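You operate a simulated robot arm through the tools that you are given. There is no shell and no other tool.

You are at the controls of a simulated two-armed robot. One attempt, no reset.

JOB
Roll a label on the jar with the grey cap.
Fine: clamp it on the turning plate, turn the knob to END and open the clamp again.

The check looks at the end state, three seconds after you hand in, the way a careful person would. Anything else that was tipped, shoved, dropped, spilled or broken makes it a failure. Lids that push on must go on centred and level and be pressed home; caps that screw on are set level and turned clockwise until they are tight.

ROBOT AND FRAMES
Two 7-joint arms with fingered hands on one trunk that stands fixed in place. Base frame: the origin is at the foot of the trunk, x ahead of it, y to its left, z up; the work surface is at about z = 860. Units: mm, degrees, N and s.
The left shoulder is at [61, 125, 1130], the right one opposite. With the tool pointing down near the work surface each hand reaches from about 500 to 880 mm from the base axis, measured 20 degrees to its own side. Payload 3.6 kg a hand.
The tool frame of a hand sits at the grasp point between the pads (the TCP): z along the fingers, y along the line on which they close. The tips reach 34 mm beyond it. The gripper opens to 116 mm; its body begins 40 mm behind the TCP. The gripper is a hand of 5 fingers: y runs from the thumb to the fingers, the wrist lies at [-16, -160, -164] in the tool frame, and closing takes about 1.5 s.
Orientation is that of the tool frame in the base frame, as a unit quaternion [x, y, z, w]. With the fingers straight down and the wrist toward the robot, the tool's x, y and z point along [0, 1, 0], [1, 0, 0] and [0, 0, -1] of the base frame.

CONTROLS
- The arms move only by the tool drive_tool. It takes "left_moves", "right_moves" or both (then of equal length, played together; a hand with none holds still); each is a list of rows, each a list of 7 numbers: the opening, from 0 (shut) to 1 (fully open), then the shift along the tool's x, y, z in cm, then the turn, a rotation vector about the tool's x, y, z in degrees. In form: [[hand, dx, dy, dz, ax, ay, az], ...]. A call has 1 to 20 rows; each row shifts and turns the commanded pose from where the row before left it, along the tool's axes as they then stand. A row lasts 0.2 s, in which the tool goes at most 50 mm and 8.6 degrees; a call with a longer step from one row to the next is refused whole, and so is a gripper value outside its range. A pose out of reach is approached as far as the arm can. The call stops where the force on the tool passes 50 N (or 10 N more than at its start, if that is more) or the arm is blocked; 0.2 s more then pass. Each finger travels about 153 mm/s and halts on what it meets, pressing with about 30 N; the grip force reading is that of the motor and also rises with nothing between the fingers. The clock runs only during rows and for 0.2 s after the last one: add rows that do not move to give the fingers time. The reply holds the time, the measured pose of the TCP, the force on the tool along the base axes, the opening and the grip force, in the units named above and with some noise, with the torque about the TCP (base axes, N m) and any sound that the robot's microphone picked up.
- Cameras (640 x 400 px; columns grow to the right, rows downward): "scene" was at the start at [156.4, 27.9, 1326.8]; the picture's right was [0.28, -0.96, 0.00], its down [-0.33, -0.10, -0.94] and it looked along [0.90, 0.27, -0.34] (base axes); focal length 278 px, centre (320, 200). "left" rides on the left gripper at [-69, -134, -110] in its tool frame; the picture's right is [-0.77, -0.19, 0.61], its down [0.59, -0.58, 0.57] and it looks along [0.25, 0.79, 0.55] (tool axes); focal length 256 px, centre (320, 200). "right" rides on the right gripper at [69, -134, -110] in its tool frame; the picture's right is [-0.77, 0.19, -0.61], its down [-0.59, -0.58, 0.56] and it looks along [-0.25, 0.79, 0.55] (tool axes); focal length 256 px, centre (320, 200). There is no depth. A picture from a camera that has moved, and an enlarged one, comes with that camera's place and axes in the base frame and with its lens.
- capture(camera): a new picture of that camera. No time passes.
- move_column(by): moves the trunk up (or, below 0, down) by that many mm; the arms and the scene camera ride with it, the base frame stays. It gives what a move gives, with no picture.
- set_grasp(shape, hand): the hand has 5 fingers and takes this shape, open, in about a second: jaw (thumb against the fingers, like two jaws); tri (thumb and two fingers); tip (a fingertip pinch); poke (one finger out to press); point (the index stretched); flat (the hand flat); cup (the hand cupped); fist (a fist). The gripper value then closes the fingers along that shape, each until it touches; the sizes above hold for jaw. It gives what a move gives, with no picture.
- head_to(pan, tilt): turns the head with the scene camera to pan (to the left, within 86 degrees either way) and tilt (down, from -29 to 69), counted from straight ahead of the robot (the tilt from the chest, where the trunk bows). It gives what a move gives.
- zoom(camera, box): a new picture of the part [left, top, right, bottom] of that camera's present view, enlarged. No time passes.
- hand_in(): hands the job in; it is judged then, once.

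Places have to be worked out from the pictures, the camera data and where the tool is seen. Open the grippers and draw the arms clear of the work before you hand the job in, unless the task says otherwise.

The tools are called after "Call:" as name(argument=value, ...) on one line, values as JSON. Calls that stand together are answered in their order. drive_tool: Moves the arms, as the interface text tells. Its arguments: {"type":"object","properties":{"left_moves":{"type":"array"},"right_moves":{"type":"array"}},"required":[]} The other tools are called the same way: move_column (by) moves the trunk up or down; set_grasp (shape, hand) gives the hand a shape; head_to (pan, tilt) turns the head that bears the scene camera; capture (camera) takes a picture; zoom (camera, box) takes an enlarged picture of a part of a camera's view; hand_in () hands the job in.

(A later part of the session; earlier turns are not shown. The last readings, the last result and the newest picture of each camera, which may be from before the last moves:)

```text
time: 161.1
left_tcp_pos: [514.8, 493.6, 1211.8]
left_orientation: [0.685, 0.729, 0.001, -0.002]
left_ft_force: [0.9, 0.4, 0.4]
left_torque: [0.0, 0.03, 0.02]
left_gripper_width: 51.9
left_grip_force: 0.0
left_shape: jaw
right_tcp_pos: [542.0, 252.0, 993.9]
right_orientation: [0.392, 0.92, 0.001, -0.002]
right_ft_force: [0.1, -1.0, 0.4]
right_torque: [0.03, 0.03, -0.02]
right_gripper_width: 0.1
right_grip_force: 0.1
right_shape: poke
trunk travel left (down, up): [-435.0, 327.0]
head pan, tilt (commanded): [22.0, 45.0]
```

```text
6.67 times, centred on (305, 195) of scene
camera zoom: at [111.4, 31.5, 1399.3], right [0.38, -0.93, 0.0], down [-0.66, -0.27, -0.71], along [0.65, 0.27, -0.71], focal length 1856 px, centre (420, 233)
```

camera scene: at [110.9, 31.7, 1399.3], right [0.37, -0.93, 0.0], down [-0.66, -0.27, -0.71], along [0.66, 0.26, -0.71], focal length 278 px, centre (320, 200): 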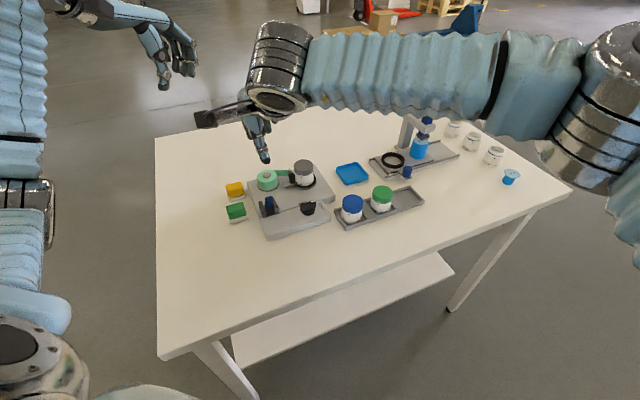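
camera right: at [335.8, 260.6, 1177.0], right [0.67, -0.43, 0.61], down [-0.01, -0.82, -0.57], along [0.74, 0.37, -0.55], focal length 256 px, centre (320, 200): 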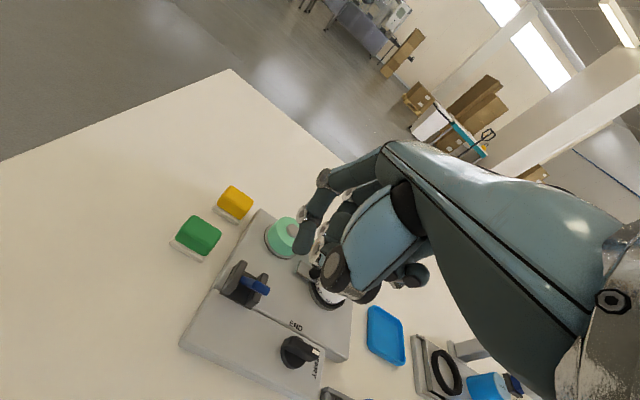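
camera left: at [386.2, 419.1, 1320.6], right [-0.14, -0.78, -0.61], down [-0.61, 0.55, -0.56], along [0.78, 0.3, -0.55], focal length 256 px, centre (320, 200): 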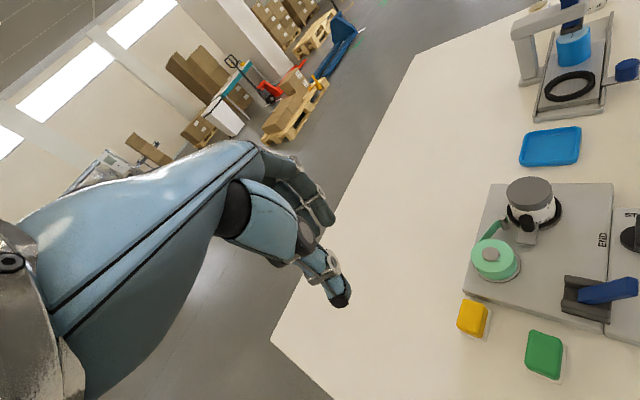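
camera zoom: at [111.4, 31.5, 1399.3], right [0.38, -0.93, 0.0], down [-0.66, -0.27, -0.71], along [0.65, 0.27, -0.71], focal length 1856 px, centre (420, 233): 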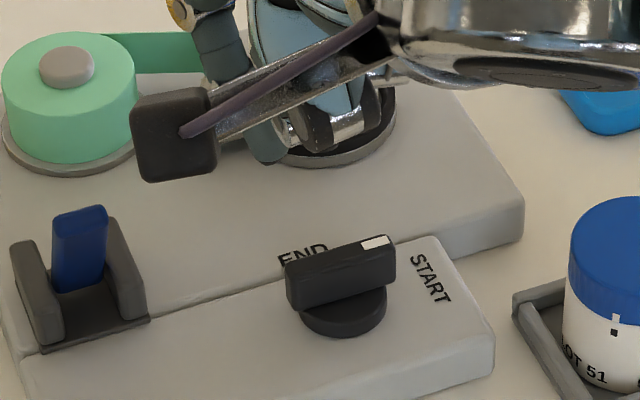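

The knob has not moved; END lies about 87° counter-clockwise from START, so the direction is right and the knob is just stiff. I go back to the very end of the bar for maximum leverage and push straight across it, harder.

Call:
drive_tool(right_moves=[[0, 0.56, 0.05, 2.0, 0, 0, 0], [0, 0, 0, 2.0, 0, 0, 0], [0, 0, 0, 1.5, 0, 0, 0], [0, 0, 0, 0.8, 0, 0, 0], [0, 0, 0, 0, 0, 0, 0]])

Call:
zoom(camera="right", box=[230, 190, 350, 300])

```text
time: 162.3
left_tcp_pos: [515.3, 496.8, 1210.4]
left_orientation: [0.685, 0.728, 0.0, -0.002]
left_ft_force: [0.3, 0.1, -0.5]
left_torque: [0.0, -0.01, -0.03]
left_gripper_width: 52.2
left_grip_force: 0.0
left_shape: jaw
right_tcp_pos: [537.3, 260.5, 931.2]
right_orientation: [0.392, 0.92, 0.0, 0.001]
right_ft_force: [0.3, 0.5, 0.0]
right_torque: [0.04, -0.05, 0.0]
right_gripper_width: 0.0
right_grip_force: 0.0
right_shape: poke
trunk travel left (down, up): [-435.0, 327.0]
head pan, tilt (commanded): [22.0, 45.0]
```

```text
3.64 times, centred on (290, 245) of right
camera zoom: at [392.0, 216.8, 1040.7], right [0.67, -0.43, 0.61], down [-0.01, -0.82, -0.57], along [0.74, 0.37, -0.55], focal length 931 px, centre (429, 36)
```

zoom: 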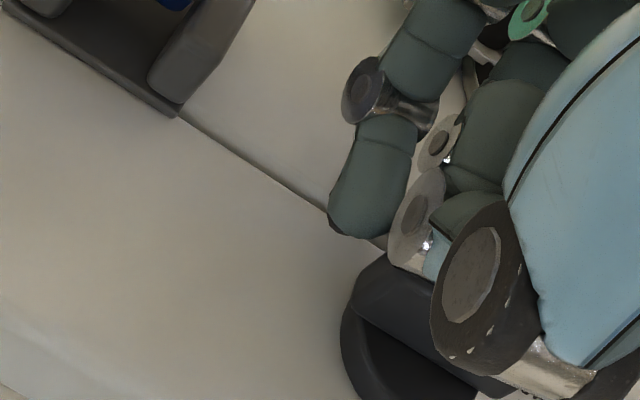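

The tip is a bit beyond the bar's end. I shift 4 mm along the bar and then push across it in steps.

Call:
drive_tool(right_moves=[[0, -0.4, 0, 0, 0, 0, 0], [0, 0, -0.5, 0, 0, 0, 0], [0, 0, -0.4, 0, 0, 0, 0], [0, 0, -0.4, 0, 0, 0, 0], [0, 0, 0, 0, 0, 0, 0]])

Call:
zoom(camera="right", box=[230, 190, 350, 300])

```text
time: 163.5
left_tcp_pos: [518.4, 508.5, 1205.8]
left_orientation: [0.685, 0.728, -0.004, 0.001]
left_ft_force: [-0.5, -0.3, 0.1]
left_torque: [0.05, -0.02, 0.05]
left_gripper_width: 52.1
left_grip_force: 0.0
left_shape: jaw
right_tcp_pos: [536.6, 252.9, 931.8]
right_orientation: [0.394, 0.919, -0.003, 0.002]
right_ft_force: [21.4, 20.2, 0.8]
right_torque: [0.61, -0.72, 0.1]
right_gripper_width: 0.0
right_grip_force: 0.1
right_shape: poke
trunk travel left (down, up): [-435.0, 327.0]
head pan, tilt (commanded): [22.0, 45.0]
```

```text
3.64 times, centred on (290, 245) of right
camera zoom: at [390.8, 212.0, 1041.3], right [0.67, -0.42, 0.61], down [-0.01, -0.83, -0.56], along [0.75, 0.37, -0.55], focal length 931 px, centre (429, 36)
```

zoom: 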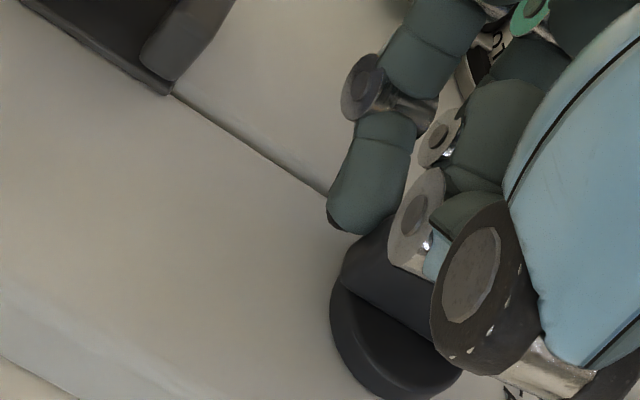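

Still about 30 N without motion. I increase the push gradually, 2 mm at a time, to see whether it breaks away.

Call:
drive_tool(right_moves=[[0, 0, -0.25, 0, 0, 0, 0], [0, 0, -0.25, 0, 0, 0, 0], [0, 0, 0, 0, 0, 0, 0]])

Call:
zoom(camera="right", box=[230, 190, 350, 300])

```text
time: 164.1
left_tcp_pos: [508.1, 495.5, 1206.8]
left_orientation: [0.673, 0.74, -0.011, -0.003]
left_ft_force: [1.2, 0.1, -1.1]
left_torque: [-0.08, 0.09, -0.04]
left_gripper_width: 52.3
left_grip_force: 0.1
left_shape: jaw
right_tcp_pos: [527.1, 241.5, 943.5]
right_orientation: [0.392, 0.92, 0.02, -0.005]
right_ft_force: [-25.0, 45.4, -8.4]
right_torque: [1.53, 1.12, 0.51]
right_gripper_width: 0.1
right_grip_force: 0.0
right_shape: poke
trunk travel left (down, up): [-435.0, 327.0]
head pan, tilt (commanded): [22.0, 45.0]
stopped in row 3 (left hand): the arm was blocked; the commanded pose is now the measured one
```

```text
3.64 times, centred on (290, 245) of right
camera zoom: at [381.0, 195.1, 1050.0], right [0.66, -0.45, 0.6], down [0.0, -0.8, -0.6], along [0.75, 0.4, -0.53], focal length 931 px, centre (429, 36)
```

zoom: 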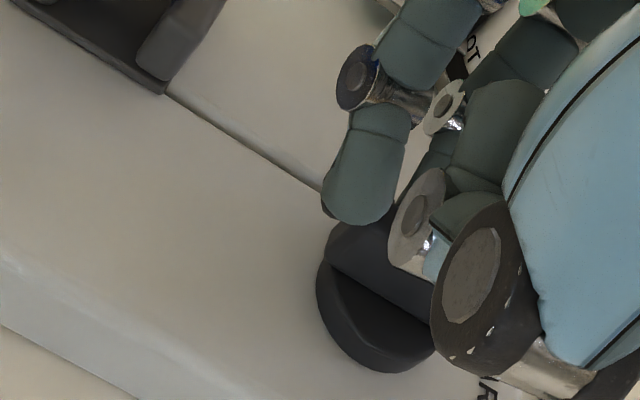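

That triggered a body sway (52 N). I release the contact right away by moving the right hand up and slightly back.

Call:
drive_tool(right_moves=[[0, 0, 0.4, -2.0, 0, 0, 0], [0, 0, 0.4, -3.0, 0, 0, 0], [0, 0, 0, -3.0, 0, 0, 0], [0, 0, 0, 0, 0, 0, 0], [0, 0, 0, 0, 0, 0, 0]])

Call:
capture(camera="scene")

Call:
capture(camera="right")

```text
time: 164.4
left_tcp_pos: [486.2, 434.1, 1235.7]
left_orientation: [0.681, 0.731, 0.029, -0.029]
left_ft_force: [-0.8, 0.4, 0.5]
left_torque: [-0.03, -0.01, -0.04]
left_gripper_width: 52.1
left_grip_force: 0.1
left_shape: jaw
right_tcp_pos: [504.1, 193.6, 961.4]
right_orientation: [0.391, 0.919, 0.052, -0.003]
right_ft_force: [-1.3, 2.2, -1.0]
right_torque: [-0.05, -0.09, -0.09]
right_gripper_width: 0.0
right_grip_force: 0.1
right_shape: poke
trunk travel left (down, up): [-435.0, 327.0]
head pan, tilt (commanded): [22.0, 45.0]
stopped in row 1 (left hand): the arm was blocked; the commanded pose is now the measured one
```

```text
taken
camera scene: at [106.5, 133.9, 1401.0], right [0.38, -0.92, 0.07], down [-0.65, -0.32, -0.69], along [0.65, 0.22, -0.72], focal length 278 px, centre (320, 200)
```

scene: 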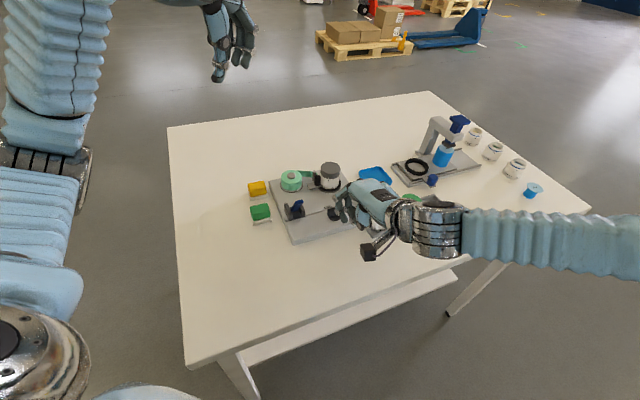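

```text
taken
camera right: at [353.4, 140.5, 1061.5], right [0.65, -0.48, 0.59], down [0.01, -0.77, -0.64], along [0.76, 0.42, -0.49], focal length 256 px, centre (320, 200)
```

right: 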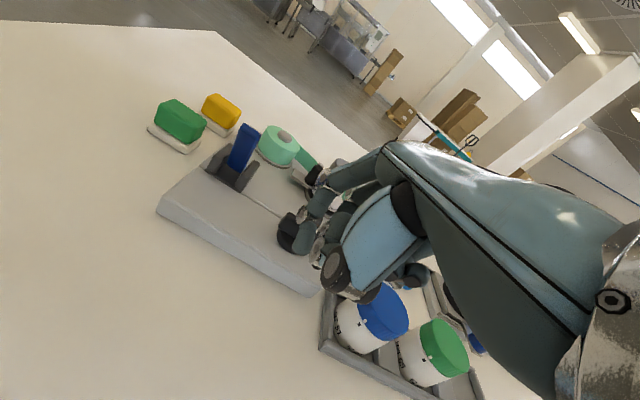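

The body is swaying sideways; the right hand must get clear of the jars. I command it straight up now.

Call:
drive_tool(right_moves=[[0, 0, 0, -4.0, 0, 0, 0], [0, 0, 0, -4.0, 0, 0, 0], [0, 0, 0, -3.0, 0, 0, 0], [0, 0, 0, 0, 0, 0, 0]], left_moves=[[0.45, 0, 0, 0, 0, 0, 0], [0.45, 0, 0, 0, 0, 0, 0], [0.45, 0, 0, 0, 0, 0, 0], [0.45, 0, 0, 0, 0, 0, 0]])

Call:
capture(camera="scene")

```text
time: 164.7
left_tcp_pos: [495.3, 273.0, 1273.3]
left_orientation: [0.689, 0.718, 0.079, -0.064]
left_ft_force: [2.5, -2.8, -0.3]
left_torque: [0.11, 0.17, -0.15]
left_gripper_width: 52.4
left_grip_force: 0.1
left_shape: jaw
right_tcp_pos: [508.2, 61.5, 982.8]
right_orientation: [0.402, 0.91, 0.102, -0.027]
right_ft_force: [1.2, 0.4, -3.7]
right_torque: [0.19, 0.06, 0.01]
right_gripper_width: 0.3
right_grip_force: 0.1
right_shape: poke
trunk travel left (down, up): [-435.0, 327.0]
head pan, tilt (commanded): [22.0, 45.0]
stopped in row 1 (left hand): the arm was blocked; the commanded pose is now the measured one
```

```text
taken
camera scene: at [117.8, -3.3, 1400.6], right [0.36, -0.93, -0.02], down [-0.66, -0.24, -0.71], along [0.66, 0.27, -0.7], focal length 278 px, centre (320, 200)
```

scene: 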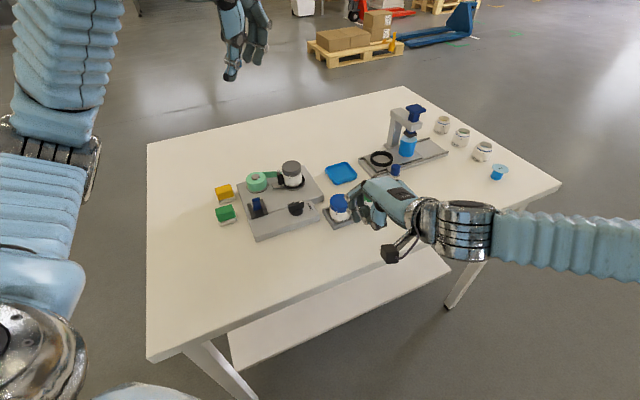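

Still moving. I repeat an upward command for the right hand.

Call:
drive_tool(right_moves=[[0, 0, 0, -4.0, 0, 0, 0], [0, 0, 0, -4.0, 0, 0, 0], [0, 0, 0, -3.0, 0, 0, 0], [0, 0, 0, 0, 0, 0, 0]], left_moves=[[0.45, 0, 0, 0, 0, 0, 0], [0.45, 0, 0, 0, 0, 0, 0], [0.45, 0, 0, 0, 0, 0, 0], [0.45, 0, 0, 0, 0, 0, 0]])

Call:
capture(camera="scene")

```text
time: 165.3
left_tcp_pos: [483.2, 455.6, 1223.6]
left_orientation: [0.675, 0.737, 0.036, -0.02]
left_ft_force: [-1.2, 1.5, -2.9]
left_torque: [-0.04, -0.07, 0.07]
left_gripper_width: 51.9
left_grip_force: 0.0
left_shape: jaw
right_tcp_pos: [499.8, 203.8, 1021.9]
right_orientation: [0.389, 0.921, 0.037, 0.005]
right_ft_force: [-2.5, -0.6, -0.8]
right_torque: [0.07, -0.15, -0.05]
right_gripper_width: 0.0
right_grip_force: 0.0
right_shape: poke
trunk travel left (down, up): [-435.0, 327.0]
head pan, tilt (commanded): [22.0, 45.0]
stopped in row 2 (left hand): the arm was blocked; the commanded pose is now the measured one
```

```text
taken
camera scene: at [109.1, 48.7, 1398.9], right [0.38, -0.92, 0.01], down [-0.65, -0.28, -0.7], along [0.65, 0.26, -0.71], focal length 278 px, centre (320, 200)
```

scene: 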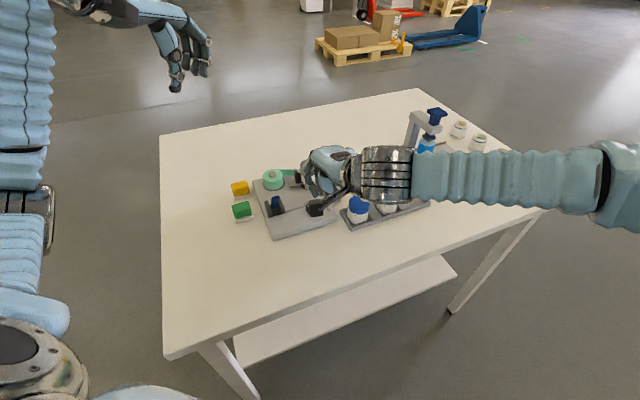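

The swing is decaying. I continue raising the right hand with both arms re-anchored.

Call:
drive_tool(right_moves=[[0, 0, 0, -2.5, 0, 0, 0], [0, 0, 0, -2.5, 0, 0, 0], [0, 0, 0, -2.5, 0, 0, 0], [0, 0, 0, 0, 0, 0, 0], [0, 0, 0, 0, 0, 0, 0]], left_moves=[[0.45, 0, 0, 0, 0, 0, 0], [0.45, 0, 0, 0, 0, 0, 0], [0.45, 0, 0, 0, 0, 0, 0], [0.45, 0, 0, 0, 0, 0, 0], [0.45, 0, 0, 0, 0, 0, 0]])

Call:
capture(camera="scene")

```text
time: 165.9
left_tcp_pos: [478.8, 323.4, 1273.7]
left_orientation: [0.68, 0.724, 0.111, -0.022]
left_ft_force: [1.7, -0.8, -1.1]
left_torque: [0.03, 0.09, 0.06]
left_gripper_width: 52.3
left_grip_force: 0.1
left_shape: jaw
right_tcp_pos: [438.9, 114.1, 1063.9]
right_orientation: [0.337, 0.935, 0.095, -0.051]
right_ft_force: [-1.1, 0.3, -1.9]
right_torque: [0.09, -0.08, -0.07]
right_gripper_width: 0.0
right_grip_force: 0.2
right_shape: poke
trunk travel left (down, up): [-435.0, 327.0]
head pan, tilt (commanded): [22.0, 45.0]
stopped in row 2 (left hand): the arm was blocked; the commanded pose is now the measured one
```

```text
taken
camera scene: at [115.6, 90.2, 1400.8], right [0.4, -0.92, 0.04], down [-0.65, -0.31, -0.7], along [0.65, 0.25, -0.72], focal length 278 px, centre (320, 200)
```

scene: 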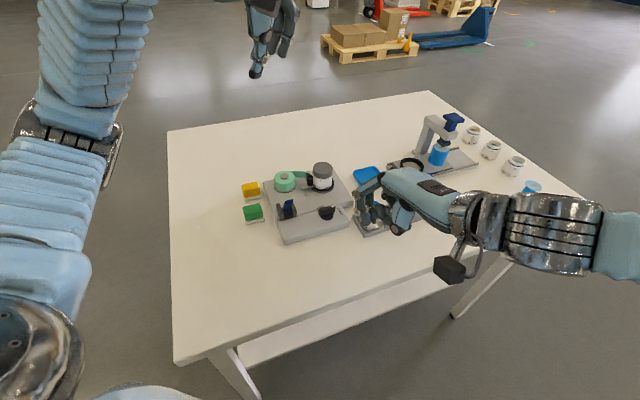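

The repeated re-anchoring may keep the swing alive. I let time pass with small head moves instead, which hold the arms without new commands.

Call:
head_to(pan=20, tilt=46)

Call:
head_to(pan=22, tilt=45)

Call:
capture(camera="scene")

```text
time: 166.5
left_tcp_pos: [489.7, 353.8, 1271.8]
left_orientation: [0.688, 0.717, 0.107, -0.045]
left_ft_force: [-1.5, -0.3, -0.4]
left_torque: [0.07, -0.03, 0.09]
left_gripper_width: 52.3
left_grip_force: 0.0
left_shape: jaw
right_tcp_pos: [487.1, 122.0, 1068.7]
right_orientation: [0.385, 0.92, 0.072, -0.012]
right_ft_force: [0.2, -0.4, 0.8]
right_torque: [0.05, 0.03, 0.07]
right_gripper_width: 0.1
right_grip_force: 0.1
right_shape: poke
trunk travel left (down, up): [-435.0, 327.0]
head pan, tilt (commanded): [20.0, 46.0]
```

```text
time: 167.1
left_tcp_pos: [478.4, 326.0, 1273.7]
left_orientation: [0.68, 0.724, 0.112, -0.024]
left_ft_force: [0.3, 0.4, -1.1]
left_torque: [-0.05, 0.0, -0.04]
left_gripper_width: 52.1
left_grip_force: 0.0
left_shape: jaw
right_tcp_pos: [440.1, 115.3, 1064.4]
right_orientation: [0.336, 0.935, 0.098, -0.05]
right_ft_force: [0.0, 1.7, -1.7]
right_torque: [-0.04, -0.01, -0.04]
right_gripper_width: 0.2
right_grip_force: 0.0
right_shape: poke
trunk travel left (down, up): [-435.0, 327.0]
head pan, tilt (commanded): [22.0, 45.0]
```

```text
taken
camera scene: at [112.2, 88.9, 1400.6], right [0.38, -0.93, 0.04], down [-0.66, -0.29, -0.7], along [0.65, 0.24, -0.72], focal length 278 px, centre (320, 200)
```

scene: 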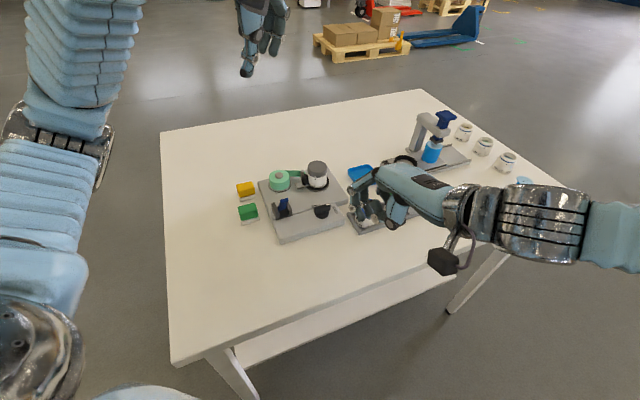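

The hands now match their last commanded poses. I pass a little more time to see whether it is steady.

Call:
head_to(pan=20, tilt=46)

Call:
head_to(pan=22, tilt=45)

```text
time: 167.7
left_tcp_pos: [486.8, 340.8, 1276.7]
left_orientation: [0.686, 0.718, 0.11, -0.048]
left_ft_force: [-0.6, -0.2, -0.1]
left_torque: [0.08, 0.02, 0.08]
left_gripper_width: 52.1
left_grip_force: 0.0
left_shape: jaw
right_tcp_pos: [480.5, 115.1, 1070.9]
right_orientation: [0.38, 0.922, 0.079, -0.018]
right_ft_force: [0.0, -1.6, 1.1]
right_torque: [0.1, 0.05, 0.06]
right_gripper_width: 0.1
right_grip_force: 0.1
right_shape: poke
trunk travel left (down, up): [-435.0, 327.0]
head pan, tilt (commanded): [20.0, 46.0]
```

```text
time: 168.3
left_tcp_pos: [476.5, 339.0, 1273.8]
left_orientation: [0.675, 0.73, 0.106, -0.024]
left_ft_force: [-1.1, 0.7, -0.2]
left_torque: [-0.05, -0.01, -0.06]
left_gripper_width: 52.1
left_grip_force: 0.1
left_shape: jaw
right_tcp_pos: [444.3, 123.8, 1067.4]
right_orientation: [0.338, 0.935, 0.092, -0.044]
right_ft_force: [-0.6, 2.0, -1.1]
right_torque: [-0.03, -0.04, -0.04]
right_gripper_width: 0.0
right_grip_force: 0.0
right_shape: poke
trunk travel left (down, up): [-435.0, 327.0]
head pan, tilt (commanded): [22.0, 45.0]
```

It is a slowly damped oscillation. I let more time pass.

Call:
head_to(pan=10, tilt=40)

Call:
head_to(pan=40, tilt=50)

Call:
head_to(pan=0, tilt=30)

Call:
head_to(pan=40, tilt=50)

Call:
head_to(pan=22, tilt=45)

Call:
head_to(pan=20, tilt=46)

Call:
head_to(pan=22, tilt=45)

Call:
capture(camera="scene")

```text
time: 169.1
left_tcp_pos: [479.8, 386.3, 1250.8]
left_orientation: [0.677, 0.731, 0.078, -0.041]
left_ft_force: [-0.5, 0.5, -4.9]
left_torque: [0.01, -0.06, 0.12]
left_gripper_width: 52.0
left_grip_force: 0.1
left_shape: jaw
right_tcp_pos: [470.2, 155.2, 1065.2]
right_orientation: [0.364, 0.929, 0.067, -0.021]
right_ft_force: [-3.9, 0.8, -0.9]
right_torque: [-0.01, -0.17, -0.08]
right_gripper_width: 0.1
right_grip_force: 0.0
right_shape: poke
trunk travel left (down, up): [-435.0, 327.0]
head pan, tilt (commanded): [10.0, 40.0]
```

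```text
time: 170.0
left_tcp_pos: [484.3, 293.7, 1283.2]
left_orientation: [0.68, 0.722, 0.109, -0.059]
left_ft_force: [0.8, 0.4, 1.1]
left_torque: [-0.08, 0.06, -0.17]
left_gripper_width: 52.3
left_grip_force: 0.1
left_shape: jaw
right_tcp_pos: [475.5, 75.3, 1075.3]
right_orientation: [0.369, 0.923, 0.101, -0.033]
right_ft_force: [1.8, 0.2, 0.0]
right_torque: [-0.01, 0.12, 0.01]
right_gripper_width: 0.2
right_grip_force: 0.0
right_shape: poke
trunk travel left (down, up): [-435.0, 327.0]
head pan, tilt (commanded): [40.0, 50.0]
```

```text
time: 171.1
left_tcp_pos: [485.2, 278.0, 1282.1]
left_orientation: [0.682, 0.719, 0.113, -0.065]
left_ft_force: [2.2, 0.3, 2.0]
left_torque: [-0.03, 0.17, -0.18]
left_gripper_width: 52.2
left_grip_force: 0.0
left_shape: jaw
right_tcp_pos: [474.6, 60.2, 1073.5]
right_orientation: [0.372, 0.922, 0.104, -0.036]
right_ft_force: [1.9, -0.9, -1.3]
right_torque: [0.05, 0.12, 0.01]
right_gripper_width: 0.0
right_grip_force: 0.0
right_shape: poke
trunk travel left (down, up): [-435.0, 327.0]
head pan, tilt (commanded): [0.0, 30.0]
```

```text
time: 172.2
left_tcp_pos: [479.7, 320.2, 1277.6]
left_orientation: [0.673, 0.731, 0.107, -0.039]
left_ft_force: [-0.3, 1.6, -0.8]
left_torque: [-0.07, 0.07, -0.04]
left_gripper_width: 52.0
left_grip_force: 0.1
left_shape: jaw
right_tcp_pos: [462.8, 95.3, 1069.9]
right_orientation: [0.359, 0.928, 0.095, -0.035]
right_ft_force: [0.9, -0.4, -0.5]
right_torque: [-0.01, 0.05, 0.0]
right_gripper_width: 0.0
right_grip_force: 0.1
right_shape: poke
trunk travel left (down, up): [-435.0, 327.0]
head pan, tilt (commanded): [40.0, 50.0]
```

```text
time: 173.0
left_tcp_pos: [482.9, 387.0, 1255.4]
left_orientation: [0.679, 0.729, 0.078, -0.038]
left_ft_force: [-0.6, -0.1, -2.0]
left_torque: [0.06, -0.06, 0.15]
left_gripper_width: 52.3
left_grip_force: 0.0
left_shape: jaw
right_tcp_pos: [469.5, 154.8, 1068.6]
right_orientation: [0.363, 0.929, 0.069, -0.023]
right_ft_force: [-2.5, 0.3, 1.1]
right_torque: [0.02, -0.17, -0.06]
right_gripper_width: 0.3
right_grip_force: 0.0
right_shape: poke
trunk travel left (down, up): [-435.0, 327.0]
head pan, tilt (commanded): [22.0, 45.0]
```

```text
time: 173.6
left_tcp_pos: [485.2, 283.5, 1282.3]
left_orientation: [0.682, 0.721, 0.11, -0.063]
left_ft_force: [1.8, -0.1, 1.9]
left_torque: [-0.05, 0.12, -0.13]
left_gripper_width: 52.3
left_grip_force: 0.1
left_shape: jaw
right_tcp_pos: [476.2, 67.3, 1074.9]
right_orientation: [0.372, 0.922, 0.104, -0.034]
right_ft_force: [3.5, 0.1, 0.0]
right_torque: [-0.02, 0.19, 0.12]
right_gripper_width: 0.1
right_grip_force: 0.1
right_shape: poke
trunk travel left (down, up): [-435.0, 327.0]
head pan, tilt (commanded): [20.0, 46.0]
```

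```text
time: 174.2
left_tcp_pos: [480.7, 378.3, 1257.7]
left_orientation: [0.679, 0.729, 0.082, -0.04]
left_ft_force: [-1.0, -0.7, -0.8]
left_torque: [0.06, -0.07, 0.19]
left_gripper_width: 52.3
left_grip_force: 0.1
left_shape: jaw
right_tcp_pos: [468.7, 148.8, 1069.5]
right_orientation: [0.363, 0.929, 0.072, -0.024]
right_ft_force: [-2.3, 0.4, 1.4]
right_torque: [0.0, -0.11, 0.01]
right_gripper_width: 0.0
right_grip_force: 0.0
right_shape: poke
trunk travel left (down, up): [-435.0, 327.0]
head pan, tilt (commanded): [22.0, 45.0]
```

```text
taken
camera scene: at [110.8, 112.5, 1400.6], right [0.38, -0.92, 0.05], down [-0.65, -0.31, -0.69], along [0.65, 0.23, -0.72], focal length 278 px, centre (320, 200)
```

scene: 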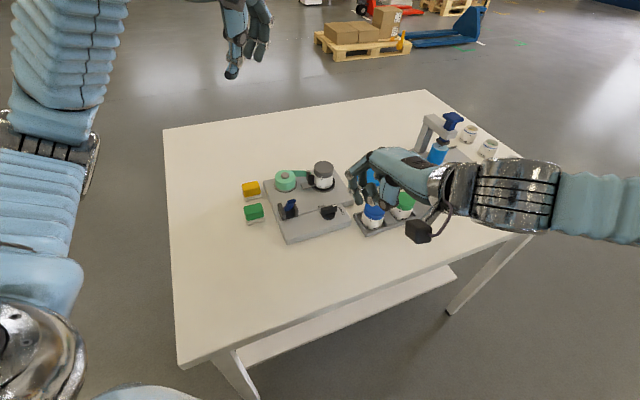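

The lateral swing persists, probably because the re-anchored arm poses are awkward. I move both hands toward comfortable poses at height (right hand right/up, left hand left/upright).

Call:
drive_tool(right_moves=[[0, -3.1, -1.5, -2.5, 0, 0, 0], [0, -3.1, -1.5, -2.5, 0, 0, 0], [0, -3.1, -1.5, -2.5, 0, 0, 0], [0, -3.1, -1.5, -2.5, 0, 0, 0], [0, -3.1, -1.5, -2.5, 0, 0, 0], [0, 0, 0, 0, 0, 0, 0]], left_moves=[[0.45, 3.0, 0.5, 0, 3.75, -5.25, 0], [0.45, 3.0, 0.5, 0, 3.75, -5.25, 0], [0.45, 3.0, 0.5, 0, 0, 0, 0], [0.45, 3.0, 0.5, 0, 0, 0, 0], [0.45, 0, 0, 0, 0, 0, 0], [0.45, 0, 0, 0, 0, 0, 0]])

```text
time: 174.6
left_tcp_pos: [481.2, 279.5, 1291.3]
left_orientation: [0.682, 0.724, 0.1, -0.023]
left_ft_force: [-0.7, 1.3, -1.9]
left_torque: [-0.04, -0.12, -0.04]
left_gripper_width: 52.1
left_grip_force: 0.2
left_shape: jaw
right_tcp_pos: [462.8, 30.8, 1077.9]
right_orientation: [0.363, 0.924, 0.114, -0.04]
right_ft_force: [-1.1, 0.9, 0.2]
right_torque: [-0.09, -0.03, -0.1]
right_gripper_width: 0.0
right_grip_force: 0.0
right_shape: poke
trunk travel left (down, up): [-435.0, 327.0]
head pan, tilt (commanded): [22.0, 45.0]
stopped in row 1 (left hand): the arm was blocked; the commanded pose is now the measured one
```

It stops early because of the swing, but each call makes some progress. I repeat.

Call:
drive_tool(right_moves=[[0, -3.1, -1.0, -3.0, 0, 0, 0], [0, -3.1, -1.0, -3.0, 0, 0, 0], [0, -3.1, -1.0, -3.0, 0, 0, 0], [0, 0, 0, 0, 0, 0, 0]], left_moves=[[0.45, 4.0, 0.5, 0, 3.75, -5.25, 0], [0.45, 4.0, 0.5, 0, 3.75, -5.25, 0], [0.45, 4.0, 0.5, 0, 0, 0, 0], [0.45, 0, 0, 0, 0, 0, 0]])

Call:
drive_tool(right_moves=[[0, -3.1, -1.0, -3.0, 0, 0, 0], [0, -3.1, -1.0, -3.0, 0, 0, 0], [0, -3.1, -1.0, -3.0, 0, 0, 0], [0, 0, 0, 0, 0, 0, 0]], left_moves=[[0.45, 4.0, 0.5, 0, 2, -3, 0], [0.45, 4.0, 0.5, 0, 2, -3, 0], [0.45, 2.0, 0.5, 0, 0, 0, 0], [0.45, 0, 0, 0, 0, 0, 0]])

Call:
capture(camera="scene")

```text
time: 174.9
left_tcp_pos: [478.1, 236.9, 1310.2]
left_orientation: [0.676, 0.727, 0.096, -0.067]
left_ft_force: [0.3, -1.0, 1.1]
left_torque: [-0.01, -0.02, -0.1]
left_gripper_width: 52.2
left_grip_force: 0.2
left_shape: jaw
right_tcp_pos: [478.7, -38.1, 1087.7]
right_orientation: [0.371, 0.918, 0.131, -0.046]
right_ft_force: [1.2, -0.9, -0.7]
right_torque: [0.04, 0.08, -0.01]
right_gripper_width: 0.1
right_grip_force: 0.0
right_shape: poke
trunk travel left (down, up): [-435.0, 327.0]
head pan, tilt (commanded): [22.0, 45.0]
stopped in row 1 (left hand): the arm was blocked; the commanded pose is now the measured one
```

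```text
time: 175.3
left_tcp_pos: [473.8, 413.5, 1286.1]
left_orientation: [0.667, 0.744, 0.038, -0.027]
left_ft_force: [-1.0, 0.0, -0.4]
left_torque: [0.04, 0.02, 0.14]
left_gripper_width: 52.4
left_grip_force: 0.0
left_shape: jaw
right_tcp_pos: [493.3, 51.3, 1109.6]
right_orientation: [0.361, 0.928, 0.087, -0.029]
right_ft_force: [-2.3, 2.3, 0.7]
right_torque: [-0.12, -0.13, -0.07]
right_gripper_width: 0.0
right_grip_force: 0.1
right_shape: poke
trunk travel left (down, up): [-435.0, 327.0]
head pan, tilt (commanded): [22.0, 45.0]
stopped in row 2 (left hand): the arm was blocked; the commanded pose is now the measured one
```

```text
taken
camera scene: at [110.2, 68.0, 1399.7], right [0.38, -0.92, 0.02], down [-0.65, -0.29, -0.7], along [0.65, 0.25, -0.71], focal length 278 px, centre (320, 200)
```

scene: 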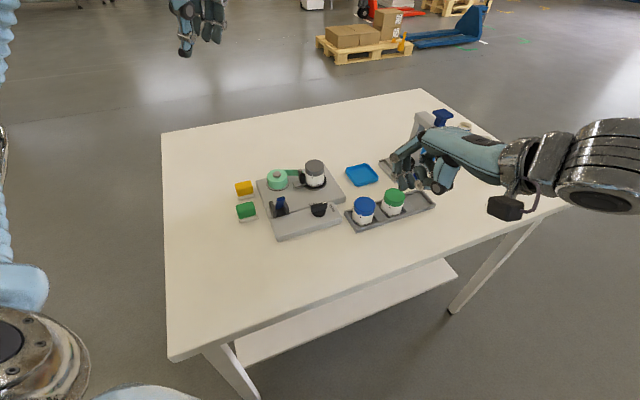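

Progress, and everything on the table still looks in place. I continue toward comfortable poses.

Call:
drive_tool(right_moves=[[0, -3.0, -0.5, -3.0, 0, 0, 0], [0, -3.0, -0.5, -3.0, 0, 0, 0], [0, -3.0, -0.5, -3.0, 0, 0, 0], [0, 0, 0, 0, 0, 0, 0]], left_moves=[[0.45, 2.0, 0.5, 0, 2, -2, 0], [0.45, 2.0, 0.5, 0, 0, 0, 0], [0.45, 1.0, 0.5, 0, 0, 0, 0], [0.45, 0, 0, 0, 0, 0, 0]])

Call:
drive_tool(right_moves=[[0, -2.0, 0, -2.0, 0, 0, 4], [0, -2.0, 0, -2.0, 0, 0, 4], [0, 0, 0, 0, 0, 0, 4], [0, 0, 0, 0, 0, 0, 0]], left_moves=[[0.45, 0, 0, 0, 0, 0, 0], [0.45, 0, 0, 0, 0, 0, 0], [0.45, 0, 0, 0, 0, 0, 0], [0.45, 0, 0, 0, 0, 0, 0]])

Call:
capture(camera="scene")

```text
time: 175.9
left_tcp_pos: [468.3, 340.7, 1295.5]
left_orientation: [0.661, 0.747, 0.044, -0.06]
left_ft_force: [-0.1, 0.8, -0.3]
left_torque: [-0.05, 0.0, -0.07]
left_gripper_width: 52.3
left_grip_force: 0.1
left_shape: jaw
right_tcp_pos: [523.1, -105.9, 1137.1]
right_orientation: [0.448, 0.881, 0.147, -0.035]
right_ft_force: [0.1, -1.0, -0.3]
right_torque: [-0.02, 0.0, 0.03]
right_gripper_width: 0.0
right_grip_force: 0.1
right_shape: poke
trunk travel left (down, up): [-435.0, 327.0]
head pan, tilt (commanded): [22.0, 45.0]
stopped in row 2 (left hand): the arm was blocked; the commanded pose is now the measured one
```

```text
time: 176.2
left_tcp_pos: [475.7, 238.0, 1327.9]
left_orientation: [0.666, 0.738, 0.079, -0.082]
left_ft_force: [0.7, -0.7, 0.4]
left_torque: [0.02, 0.1, -0.14]
left_gripper_width: 52.3
left_grip_force: 0.1
left_shape: jaw
right_tcp_pos: [530.3, -190.4, 1131.8]
right_orientation: [0.436, 0.881, 0.173, -0.061]
right_ft_force: [1.9, -1.4, 0.2]
right_torque: [-0.02, 0.16, 0.06]
right_gripper_width: 0.0
right_grip_force: 0.0
right_shape: poke
trunk travel left (down, up): [-435.0, 327.0]
head pan, tilt (commanded): [22.0, 45.0]
stopped in row 1 (left hand): the arm was blocked; the commanded pose is now the measured one
```

```text
taken
camera scene: at [111.9, -32.4, 1403.2], right [0.36, -0.93, -0.04], down [-0.66, -0.23, -0.72], along [0.66, 0.29, -0.7], focal length 278 px, centre (320, 200)
```

scene: 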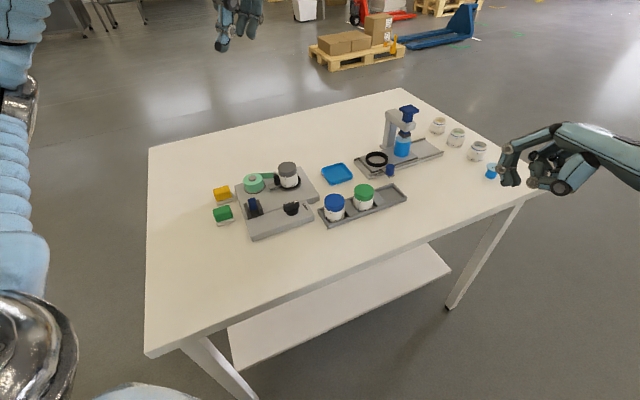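

Everything stays clear of the table. I let some time pass and see if the swing dies with the arms in these poses.

Call:
head_to(pan=10, tilt=40)

Call:
head_to(pan=22, tilt=45)

Call:
head_to(pan=10, tilt=40)

Call:
head_to(pan=22, tilt=45)

```text
time: 176.9
left_tcp_pos: [471.8, 341.6, 1303.5]
left_orientation: [0.662, 0.746, 0.05, -0.059]
left_ft_force: [0.5, -0.4, 1.8]
left_torque: [0.05, 0.02, 0.11]
left_gripper_width: 52.2
left_grip_force: 0.1
left_shape: jaw
right_tcp_pos: [529.0, -94.7, 1147.1]
right_orientation: [0.463, 0.869, 0.158, -0.079]
right_ft_force: [-0.1, -0.9, 1.7]
right_torque: [-0.02, 0.01, 0.01]
right_gripper_width: 0.0
right_grip_force: 0.2
right_shape: poke
trunk travel left (down, up): [-435.0, 327.0]
head pan, tilt (commanded): [10.0, 40.0]
```

```text
time: 177.7
left_tcp_pos: [470.9, 289.9, 1327.4]
left_orientation: [0.661, 0.743, 0.076, -0.066]
left_ft_force: [0.4, -0.4, 2.2]
left_torque: [0.06, 0.02, -0.03]
left_gripper_width: 52.2
left_grip_force: 0.1
left_shape: jaw
right_tcp_pos: [528.7, -145.8, 1136.5]
right_orientation: [0.414, 0.895, 0.155, -0.053]
right_ft_force: [-0.1, -0.2, 0.4]
right_torque: [0.01, -0.02, 0.03]
right_gripper_width: 0.0
right_grip_force: 0.1
right_shape: poke
trunk travel left (down, up): [-435.0, 327.0]
head pan, tilt (commanded): [22.0, 45.0]
```

```text
time: 178.4
left_tcp_pos: [472.5, 267.7, 1317.6]
left_orientation: [0.665, 0.739, 0.075, -0.074]
left_ft_force: [-0.6, 1.4, -1.5]
left_torque: [-0.07, -0.09, -0.1]
left_gripper_width: 52.3
left_grip_force: 0.2
left_shape: jaw
right_tcp_pos: [529.0, -157.7, 1133.8]
right_orientation: [0.465, 0.861, 0.181, -0.095]
right_ft_force: [-0.3, 1.1, -0.2]
right_torque: [0.0, 0.01, 0.01]
right_gripper_width: 0.0
right_grip_force: 0.0
right_shape: poke
trunk travel left (down, up): [-435.0, 327.0]
head pan, tilt (commanded): [10.0, 40.0]
```

```text
time: 179.2
left_tcp_pos: [472.3, 340.3, 1302.2]
left_orientation: [0.661, 0.747, 0.047, -0.062]
left_ft_force: [-0.9, 1.6, -1.5]
left_torque: [-0.08, -0.03, 0.07]
left_gripper_width: 52.3
left_grip_force: 0.1
left_shape: jaw
right_tcp_pos: [528.9, -98.4, 1143.1]
right_orientation: [0.432, 0.89, 0.14, -0.045]
right_ft_force: [-0.3, 1.7, 0.9]
right_torque: [-0.1, -0.07, -0.03]
right_gripper_width: 0.0
right_grip_force: 0.0
right_shape: poke
trunk travel left (down, up): [-435.0, 327.0]
head pan, tilt (commanded): [22.0, 45.0]
```

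I straighten both hands step by step (each call only completes a row or two while swinging).

Call:
drive_tool(right_moves=[[0, 0, 0.5, -1, 4.4, -4.7, 4], [0, 0, 0.5, -1, 4.4, -4.7, 4], [0, 0, 0, 0, 4.4, -4.7, 4], [0, 0, 0, 0, 0, 0, 8]], left_moves=[[0.45, 1.0, 0, 0, 0, -5, 0], [0.45, 1.0, 0, 0, 0, -5, 0], [0.45, 0, 0, 0, 0, 0, 0], [0.45, 0, 0, 0, 0, 0, 0]])

Call:
drive_tool(right_moves=[[0, 0, 0.5, -1, 4.4, -4.7, 4], [0, 0, 0.5, -1, 4.4, -4.7, 4], [0, 0, 0, 0, 0, 0, 8], [0, 0, 0, 0, 0, 0, 8]], left_moves=[[0.45, 1.0, 0, 0, 0, -3, 0], [0.45, 1.0, 0, 0, 0, 0, 0], [0.45, 0, 0, 0, 0, 0, 0], [0.45, 0, 0, 0, 0, 0, 0]])

Call:
drive_tool(right_moves=[[0, 0, 0, 0, 0, 0, 8], [0, 0, 0, 0, 0, 0, 8], [0, 0, 0, 0, 0, 0, 8], [0, 0, 0, 0, 0, 0, 0]], left_moves=[[0.45, 0, 0, 0, 0, 0, 0], [0.45, 0, 0, 0, 0, 0, 0], [0.45, 0, 0, 0, 0, 0, 0], [0.45, 0, 0, 0, 0, 0, 0]])

```text
time: 179.6
left_tcp_pos: [471.5, 240.2, 1321.5]
left_orientation: [0.668, 0.739, 0.061, -0.062]
left_ft_force: [-0.5, -1.5, -1.3]
left_torque: [0.05, -0.11, -0.03]
left_gripper_width: 52.0
left_grip_force: 0.0
left_shape: jaw
right_tcp_pos: [527.7, -189.8, 1133.4]
right_orientation: [0.469, 0.871, 0.136, -0.052]
right_ft_force: [0.9, -3.1, -2.4]
right_torque: [0.21, 0.02, 0.03]
right_gripper_width: 0.0
right_grip_force: 0.2
right_shape: poke
trunk travel left (down, up): [-435.0, 327.0]
head pan, tilt (commanded): [22.0, 45.0]
stopped in row 1 (right hand): the arm was blocked; the commanded pose is now the measured one
```

```text
time: 180.2
left_tcp_pos: [466.2, 378.6, 1300.5]
left_orientation: [0.658, 0.752, 0.013, -0.016]
left_ft_force: [0.0, 0.5, -1.4]
left_torque: [0.01, 0.02, 0.11]
left_gripper_width: 52.5
left_grip_force: 0.0
left_shape: jaw
right_tcp_pos: [539.4, -81.3, 1171.3]
right_orientation: [0.515, 0.857, 0.004, -0.001]
right_ft_force: [-0.5, 2.7, 0.8]
right_torque: [-0.13, 0.01, 0.05]
right_gripper_width: 0.1
right_grip_force: 0.1
right_shape: poke
trunk travel left (down, up): [-435.0, 327.0]
head pan, tilt (commanded): [22.0, 45.0]
stopped in row 3 (left hand): the arm was blocked; the commanded pose is now the measured one
```

```text
time: 180.7
left_tcp_pos: [465.5, 267.1, 1306.4]
left_orientation: [0.663, 0.746, 0.043, -0.045]
left_ft_force: [-1.1, 1.0, -1.4]
left_torque: [-0.09, -0.05, -0.09]
left_gripper_width: 52.0
left_grip_force: 0.0
left_shape: jaw
right_tcp_pos: [531.7, -200.5, 1155.8]
right_orientation: [0.61, 0.792, 0.036, -0.017]
right_ft_force: [0.3, -0.1, 0.8]
right_torque: [-0.03, -0.02, -0.07]
right_gripper_width: 0.0
right_grip_force: 0.1
right_shape: poke
trunk travel left (down, up): [-435.0, 327.0]
head pan, tilt (commanded): [22.0, 45.0]
stopped in row 2 (left hand): the arm was blocked; the commanded pose is now the measured one
```

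Both hands are nearly upright now. I wait again without arm commands.

Call:
head_to(pan=20, tilt=44)

Call:
head_to(pan=22, tilt=45)

Call:
head_to(pan=20, tilt=44)

Call:
head_to(pan=22, tilt=45)

Call:
head_to(pan=20, tilt=44)

Call:
head_to(pan=22, tilt=45)

```text
time: 181.3
left_tcp_pos: [462.0, 301.6, 1331.9]
left_orientation: [0.662, 0.747, 0.061, -0.024]
left_ft_force: [-0.6, 0.0, 0.5]
left_torque: [-0.01, -0.06, 0.05]
left_gripper_width: 52.1
left_grip_force: 0.0
left_shape: jaw
right_tcp_pos: [535.1, -150.1, 1166.9]
right_orientation: [0.599, 0.8, 0.03, -0.007]
right_ft_force: [-0.8, 0.6, 0.5]
right_torque: [-0.03, 0.0, 0.02]
right_gripper_width: 0.0
right_grip_force: 0.0
right_shape: poke
trunk travel left (down, up): [-435.0, 327.0]
head pan, tilt (commanded): [20.0, 44.0]
```

```text
time: 181.9
left_tcp_pos: [464.2, 272.2, 1305.4]
left_orientation: [0.66, 0.749, 0.044, -0.047]
left_ft_force: [-0.5, 1.3, -0.7]
left_torque: [-0.1, 0.01, -0.05]
left_gripper_width: 52.3
left_grip_force: 0.1
left_shape: jaw
right_tcp_pos: [533.8, -191.0, 1156.9]
right_orientation: [0.606, 0.795, 0.038, -0.018]
right_ft_force: [0.5, 0.6, -0.2]
right_torque: [0.0, 0.03, -0.04]
right_gripper_width: 0.0
right_grip_force: 0.1
right_shape: poke
trunk travel left (down, up): [-435.0, 327.0]
head pan, tilt (commanded): [22.0, 45.0]
```

```text
time: 182.6
left_tcp_pos: [462.3, 308.7, 1321.1]
left_orientation: [0.658, 0.751, 0.05, -0.027]
left_ft_force: [-1.3, -0.3, 2.0]
left_torque: [0.0, 0.01, 0.1]
left_gripper_width: 52.2
left_grip_force: 0.1
left_shape: jaw
right_tcp_pos: [534.9, -147.6, 1167.0]
right_orientation: [0.598, 0.801, 0.028, -0.009]
right_ft_force: [-0.9, 0.8, -1.2]
right_torque: [0.02, -0.06, 0.05]
right_gripper_width: 0.0
right_grip_force: 0.1
right_shape: poke
trunk travel left (down, up): [-435.0, 327.0]
head pan, tilt (commanded): [20.0, 44.0]
```

```text
time: 183.2
left_tcp_pos: [463.2, 263.3, 1315.0]
left_orientation: [0.659, 0.749, 0.054, -0.049]
left_ft_force: [-1.7, 0.8, 2.3]
left_torque: [-0.09, -0.03, -0.11]
left_gripper_width: 52.4
left_grip_force: 0.0
left_shape: jaw
right_tcp_pos: [534.1, -196.8, 1155.0]
right_orientation: [0.604, 0.796, 0.04, -0.023]
right_ft_force: [-0.7, 0.6, -0.5]
right_torque: [-0.01, 0.04, -0.03]
right_gripper_width: 0.0
right_grip_force: 0.1
right_shape: poke
trunk travel left (down, up): [-435.0, 327.0]
head pan, tilt (commanded): [22.0, 45.0]
```

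```text
time: 183.8
left_tcp_pos: [462.5, 327.8, 1301.7]
left_orientation: [0.655, 0.754, 0.029, -0.037]
left_ft_force: [0.9, 1.3, -2.5]
left_torque: [-0.13, -0.02, 0.07]
left_gripper_width: 52.2
left_grip_force: 0.1
left_shape: jaw
right_tcp_pos: [535.1, -136.8, 1164.8]
right_orientation: [0.596, 0.803, 0.022, -0.009]
right_ft_force: [-1.3, 3.8, -2.0]
right_torque: [-0.13, -0.09, -0.03]
right_gripper_width: 0.0
right_grip_force: 0.2
right_shape: poke
trunk travel left (down, up): [-435.0, 327.0]
head pan, tilt (commanded): [20.0, 44.0]
```

```text
time: 184.4
left_tcp_pos: [463.3, 247.8, 1321.1]
left_orientation: [0.66, 0.747, 0.055, -0.051]
left_ft_force: [2.0, -1.5, 1.4]
left_torque: [0.05, 0.08, -0.09]
left_gripper_width: 52.0
left_grip_force: 0.0
left_shape: jaw
right_tcp_pos: [535.3, -210.2, 1151.1]
right_orientation: [0.604, 0.795, 0.042, -0.029]
right_ft_force: [0.0, -3.4, -1.5]
right_torque: [0.12, -0.01, 0.0]
right_gripper_width: 0.2
right_grip_force: 0.0
right_shape: poke
trunk travel left (down, up): [-435.0, 327.0]
head pan, tilt (commanded): [22.0, 45.0]
```

The swing may be fed by the folded left arm touching the body. I move the left hand well forward and outward to unfold it.

Call:
drive_tool(left_moves=[[0.45, 3.5, 3.0, 0, 0, -3, 0], [0.45, 3.5, 3.0, 0, 0, -3, 0], [0.45, 3.5, 3.0, 0, 0, 0, 0], [0.45, 3.5, 3.0, 0, 0, 0, 0], [0.45, 2.0, 2.0, 0, 0, 0, 0], [0.45, 0, 0, 0, 0, 0, 0]])

Call:
drive_tool(left_moves=[[0.45, 3.5, 3.0, 0, 0, 0, 0], [0.45, 3.5, 3.0, 0, 0, 0, 0], [0.45, 3.5, 3.0, 0, 0, 0, 0], [0.45, 2.0, 2.0, 0, 0, 0, 0], [0.45, 0, 0, 0, 0, 0, 0]])

Call:
capture(camera="scene")

```text
time: 185.0
left_tcp_pos: [499.7, 443.6, 1291.6]
left_orientation: [0.651, 0.759, -0.011, 0.01]
left_ft_force: [-0.1, 0.2, -1.5]
left_torque: [0.0, 0.07, 0.16]
left_gripper_width: 52.2
left_grip_force: 0.0
left_shape: jaw
right_tcp_pos: [537.9, -91.0, 1171.3]
right_orientation: [0.593, 0.805, 0.01, 0.005]
right_ft_force: [-0.4, 3.2, 1.1]
right_torque: [-0.2, 0.0, 0.01]
right_gripper_width: 0.1
right_grip_force: 0.0
right_shape: poke
trunk travel left (down, up): [-435.0, 327.0]
head pan, tilt (commanded): [22.0, 45.0]
stopped in row 2 (left hand): the arm was blocked; the commanded pose is now the measured one
```

```text
time: 185.6
left_tcp_pos: [538.6, 369.5, 1334.1]
left_orientation: [0.658, 0.752, 0.043, -0.014]
left_ft_force: [0.9, -2.3, -0.1]
left_torque: [0.03, 0.03, -0.08]
left_gripper_width: 52.1
left_grip_force: 0.1
left_shape: jaw
right_tcp_pos: [524.4, -229.5, 1149.6]
right_orientation: [0.626, 0.779, 0.028, -0.01]
right_ft_force: [-0.2, -1.2, -0.9]
right_torque: [0.0, 0.02, 0.0]
right_gripper_width: 0.2
right_grip_force: 0.1
right_shape: poke
trunk travel left (down, up): [-435.0, 327.0]
head pan, tilt (commanded): [22.0, 45.0]
stopped in row 2 (right hand): the arm was blocked; the commanded pose is now the measured one
```

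```text
taken
camera scene: at [109.9, 64.5, 1400.5], right [0.37, -0.93, 0.02], down [-0.66, -0.28, -0.7], along [0.66, 0.24, -0.71], focal length 278 px, centre (320, 200)
```

scene: 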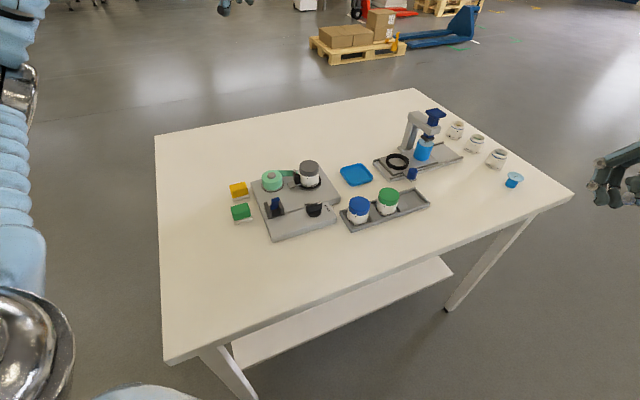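

The table scene is untouched. I keep moving the left hand outward and let it settle.

Call:
drive_tool(left_moves=[[0.45, 3.0, 1.5, 1.0, 0, 0, 0], [0.45, 3.0, 1.5, 1.0, 0, 0, 0], [0.45, 2.0, 1.0, 1.0, 0, 0, 0], [0.45, 0, 0, 0, 0, 0, 0]])

Call:
head_to(pan=20, tilt=44)

Call:
head_to(pan=22, tilt=45)

Call:
head_to(pan=20, tilt=44)

Call:
head_to(pan=22, tilt=45)

```text
time: 186.3
left_tcp_pos: [551.7, 583.9, 1256.6]
left_orientation: [0.643, 0.766, 0.001, 0.016]
left_ft_force: [-0.4, 1.1, -4.0]
left_torque: [-0.09, -0.04, 0.07]
left_gripper_width: 52.1
left_grip_force: 0.0
left_shape: jaw
right_tcp_pos: [533.5, -93.8, 1172.5]
right_orientation: [0.597, 0.802, 0.019, 0.021]
right_ft_force: [-1.6, 4.1, -2.8]
right_torque: [-0.13, -0.13, -0.05]
right_gripper_width: 0.2
right_grip_force: 0.0
right_shape: poke
trunk travel left (down, up): [-435.0, 327.0]
head pan, tilt (commanded): [22.0, 45.0]
stopped in row 3 (right hand): the arm was blocked; the commanded pose is now the measured one
```

```text
time: 186.9
left_tcp_pos: [556.5, 516.1, 1286.7]
left_orientation: [0.641, 0.767, 0.021, -0.007]
left_ft_force: [0.1, 0.9, 0.9]
left_torque: [-0.07, 0.02, -0.07]
left_gripper_width: 52.0
left_grip_force: 0.0
left_shape: jaw
right_tcp_pos: [526.8, -175.0, 1155.0]
right_orientation: [0.611, 0.791, 0.021, 0.003]
right_ft_force: [0.3, 1.6, 0.7]
right_torque: [-0.04, 0.03, -0.04]
right_gripper_width: 0.0
right_grip_force: 0.1
right_shape: poke
trunk travel left (down, up): [-435.0, 327.0]
head pan, tilt (commanded): [20.0, 44.0]
```

```text
time: 187.6
left_tcp_pos: [554.2, 560.0, 1268.1]
left_orientation: [0.646, 0.763, 0.011, 0.015]
left_ft_force: [-0.9, -1.6, -0.7]
left_torque: [0.1, 0.01, 0.11]
left_gripper_width: 52.3
left_grip_force: 0.1
left_shape: jaw
right_tcp_pos: [530.7, -116.1, 1174.7]
right_orientation: [0.602, 0.798, 0.025, 0.019]
right_ft_force: [-0.3, 0.1, 0.7]
right_torque: [-0.02, 0.0, 0.06]
right_gripper_width: 0.0
right_grip_force: 0.0
right_shape: poke
trunk travel left (down, up): [-435.0, 327.0]
head pan, tilt (commanded): [22.0, 45.0]
```

```text
time: 188.2
left_tcp_pos: [555.2, 528.9, 1284.3]
left_orientation: [0.641, 0.767, 0.016, -0.002]
left_ft_force: [0.2, 1.4, 0.2]
left_torque: [-0.05, 0.03, -0.05]
left_gripper_width: 51.8
left_grip_force: 0.0
left_shape: jaw
right_tcp_pos: [527.2, -160.7, 1160.7]
right_orientation: [0.612, 0.791, 0.019, 0.006]
right_ft_force: [-0.1, 0.0, 0.1]
right_torque: [-0.04, 0.05, -0.02]
right_gripper_width: 0.0
right_grip_force: 0.1
right_shape: poke
trunk travel left (down, up): [-435.0, 327.0]
head pan, tilt (commanded): [20.0, 44.0]
```

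```text
time: 188.8
left_tcp_pos: [554.9, 550.8, 1273.4]
left_orientation: [0.647, 0.762, 0.013, 0.012]
left_ft_force: [-0.8, -0.4, -0.1]
left_torque: [0.09, 0.03, 0.05]
left_gripper_width: 52.2
left_grip_force: 0.0
left_shape: jaw
right_tcp_pos: [531.5, -123.7, 1172.2]
right_orientation: [0.602, 0.798, 0.028, 0.017]
right_ft_force: [-0.3, 0.3, 0.5]
right_torque: [0.01, -0.02, 0.08]
right_gripper_width: 0.0
right_grip_force: 0.1
right_shape: poke
trunk travel left (down, up): [-435.0, 327.0]
head pan, tilt (commanded): [22.0, 45.0]
```

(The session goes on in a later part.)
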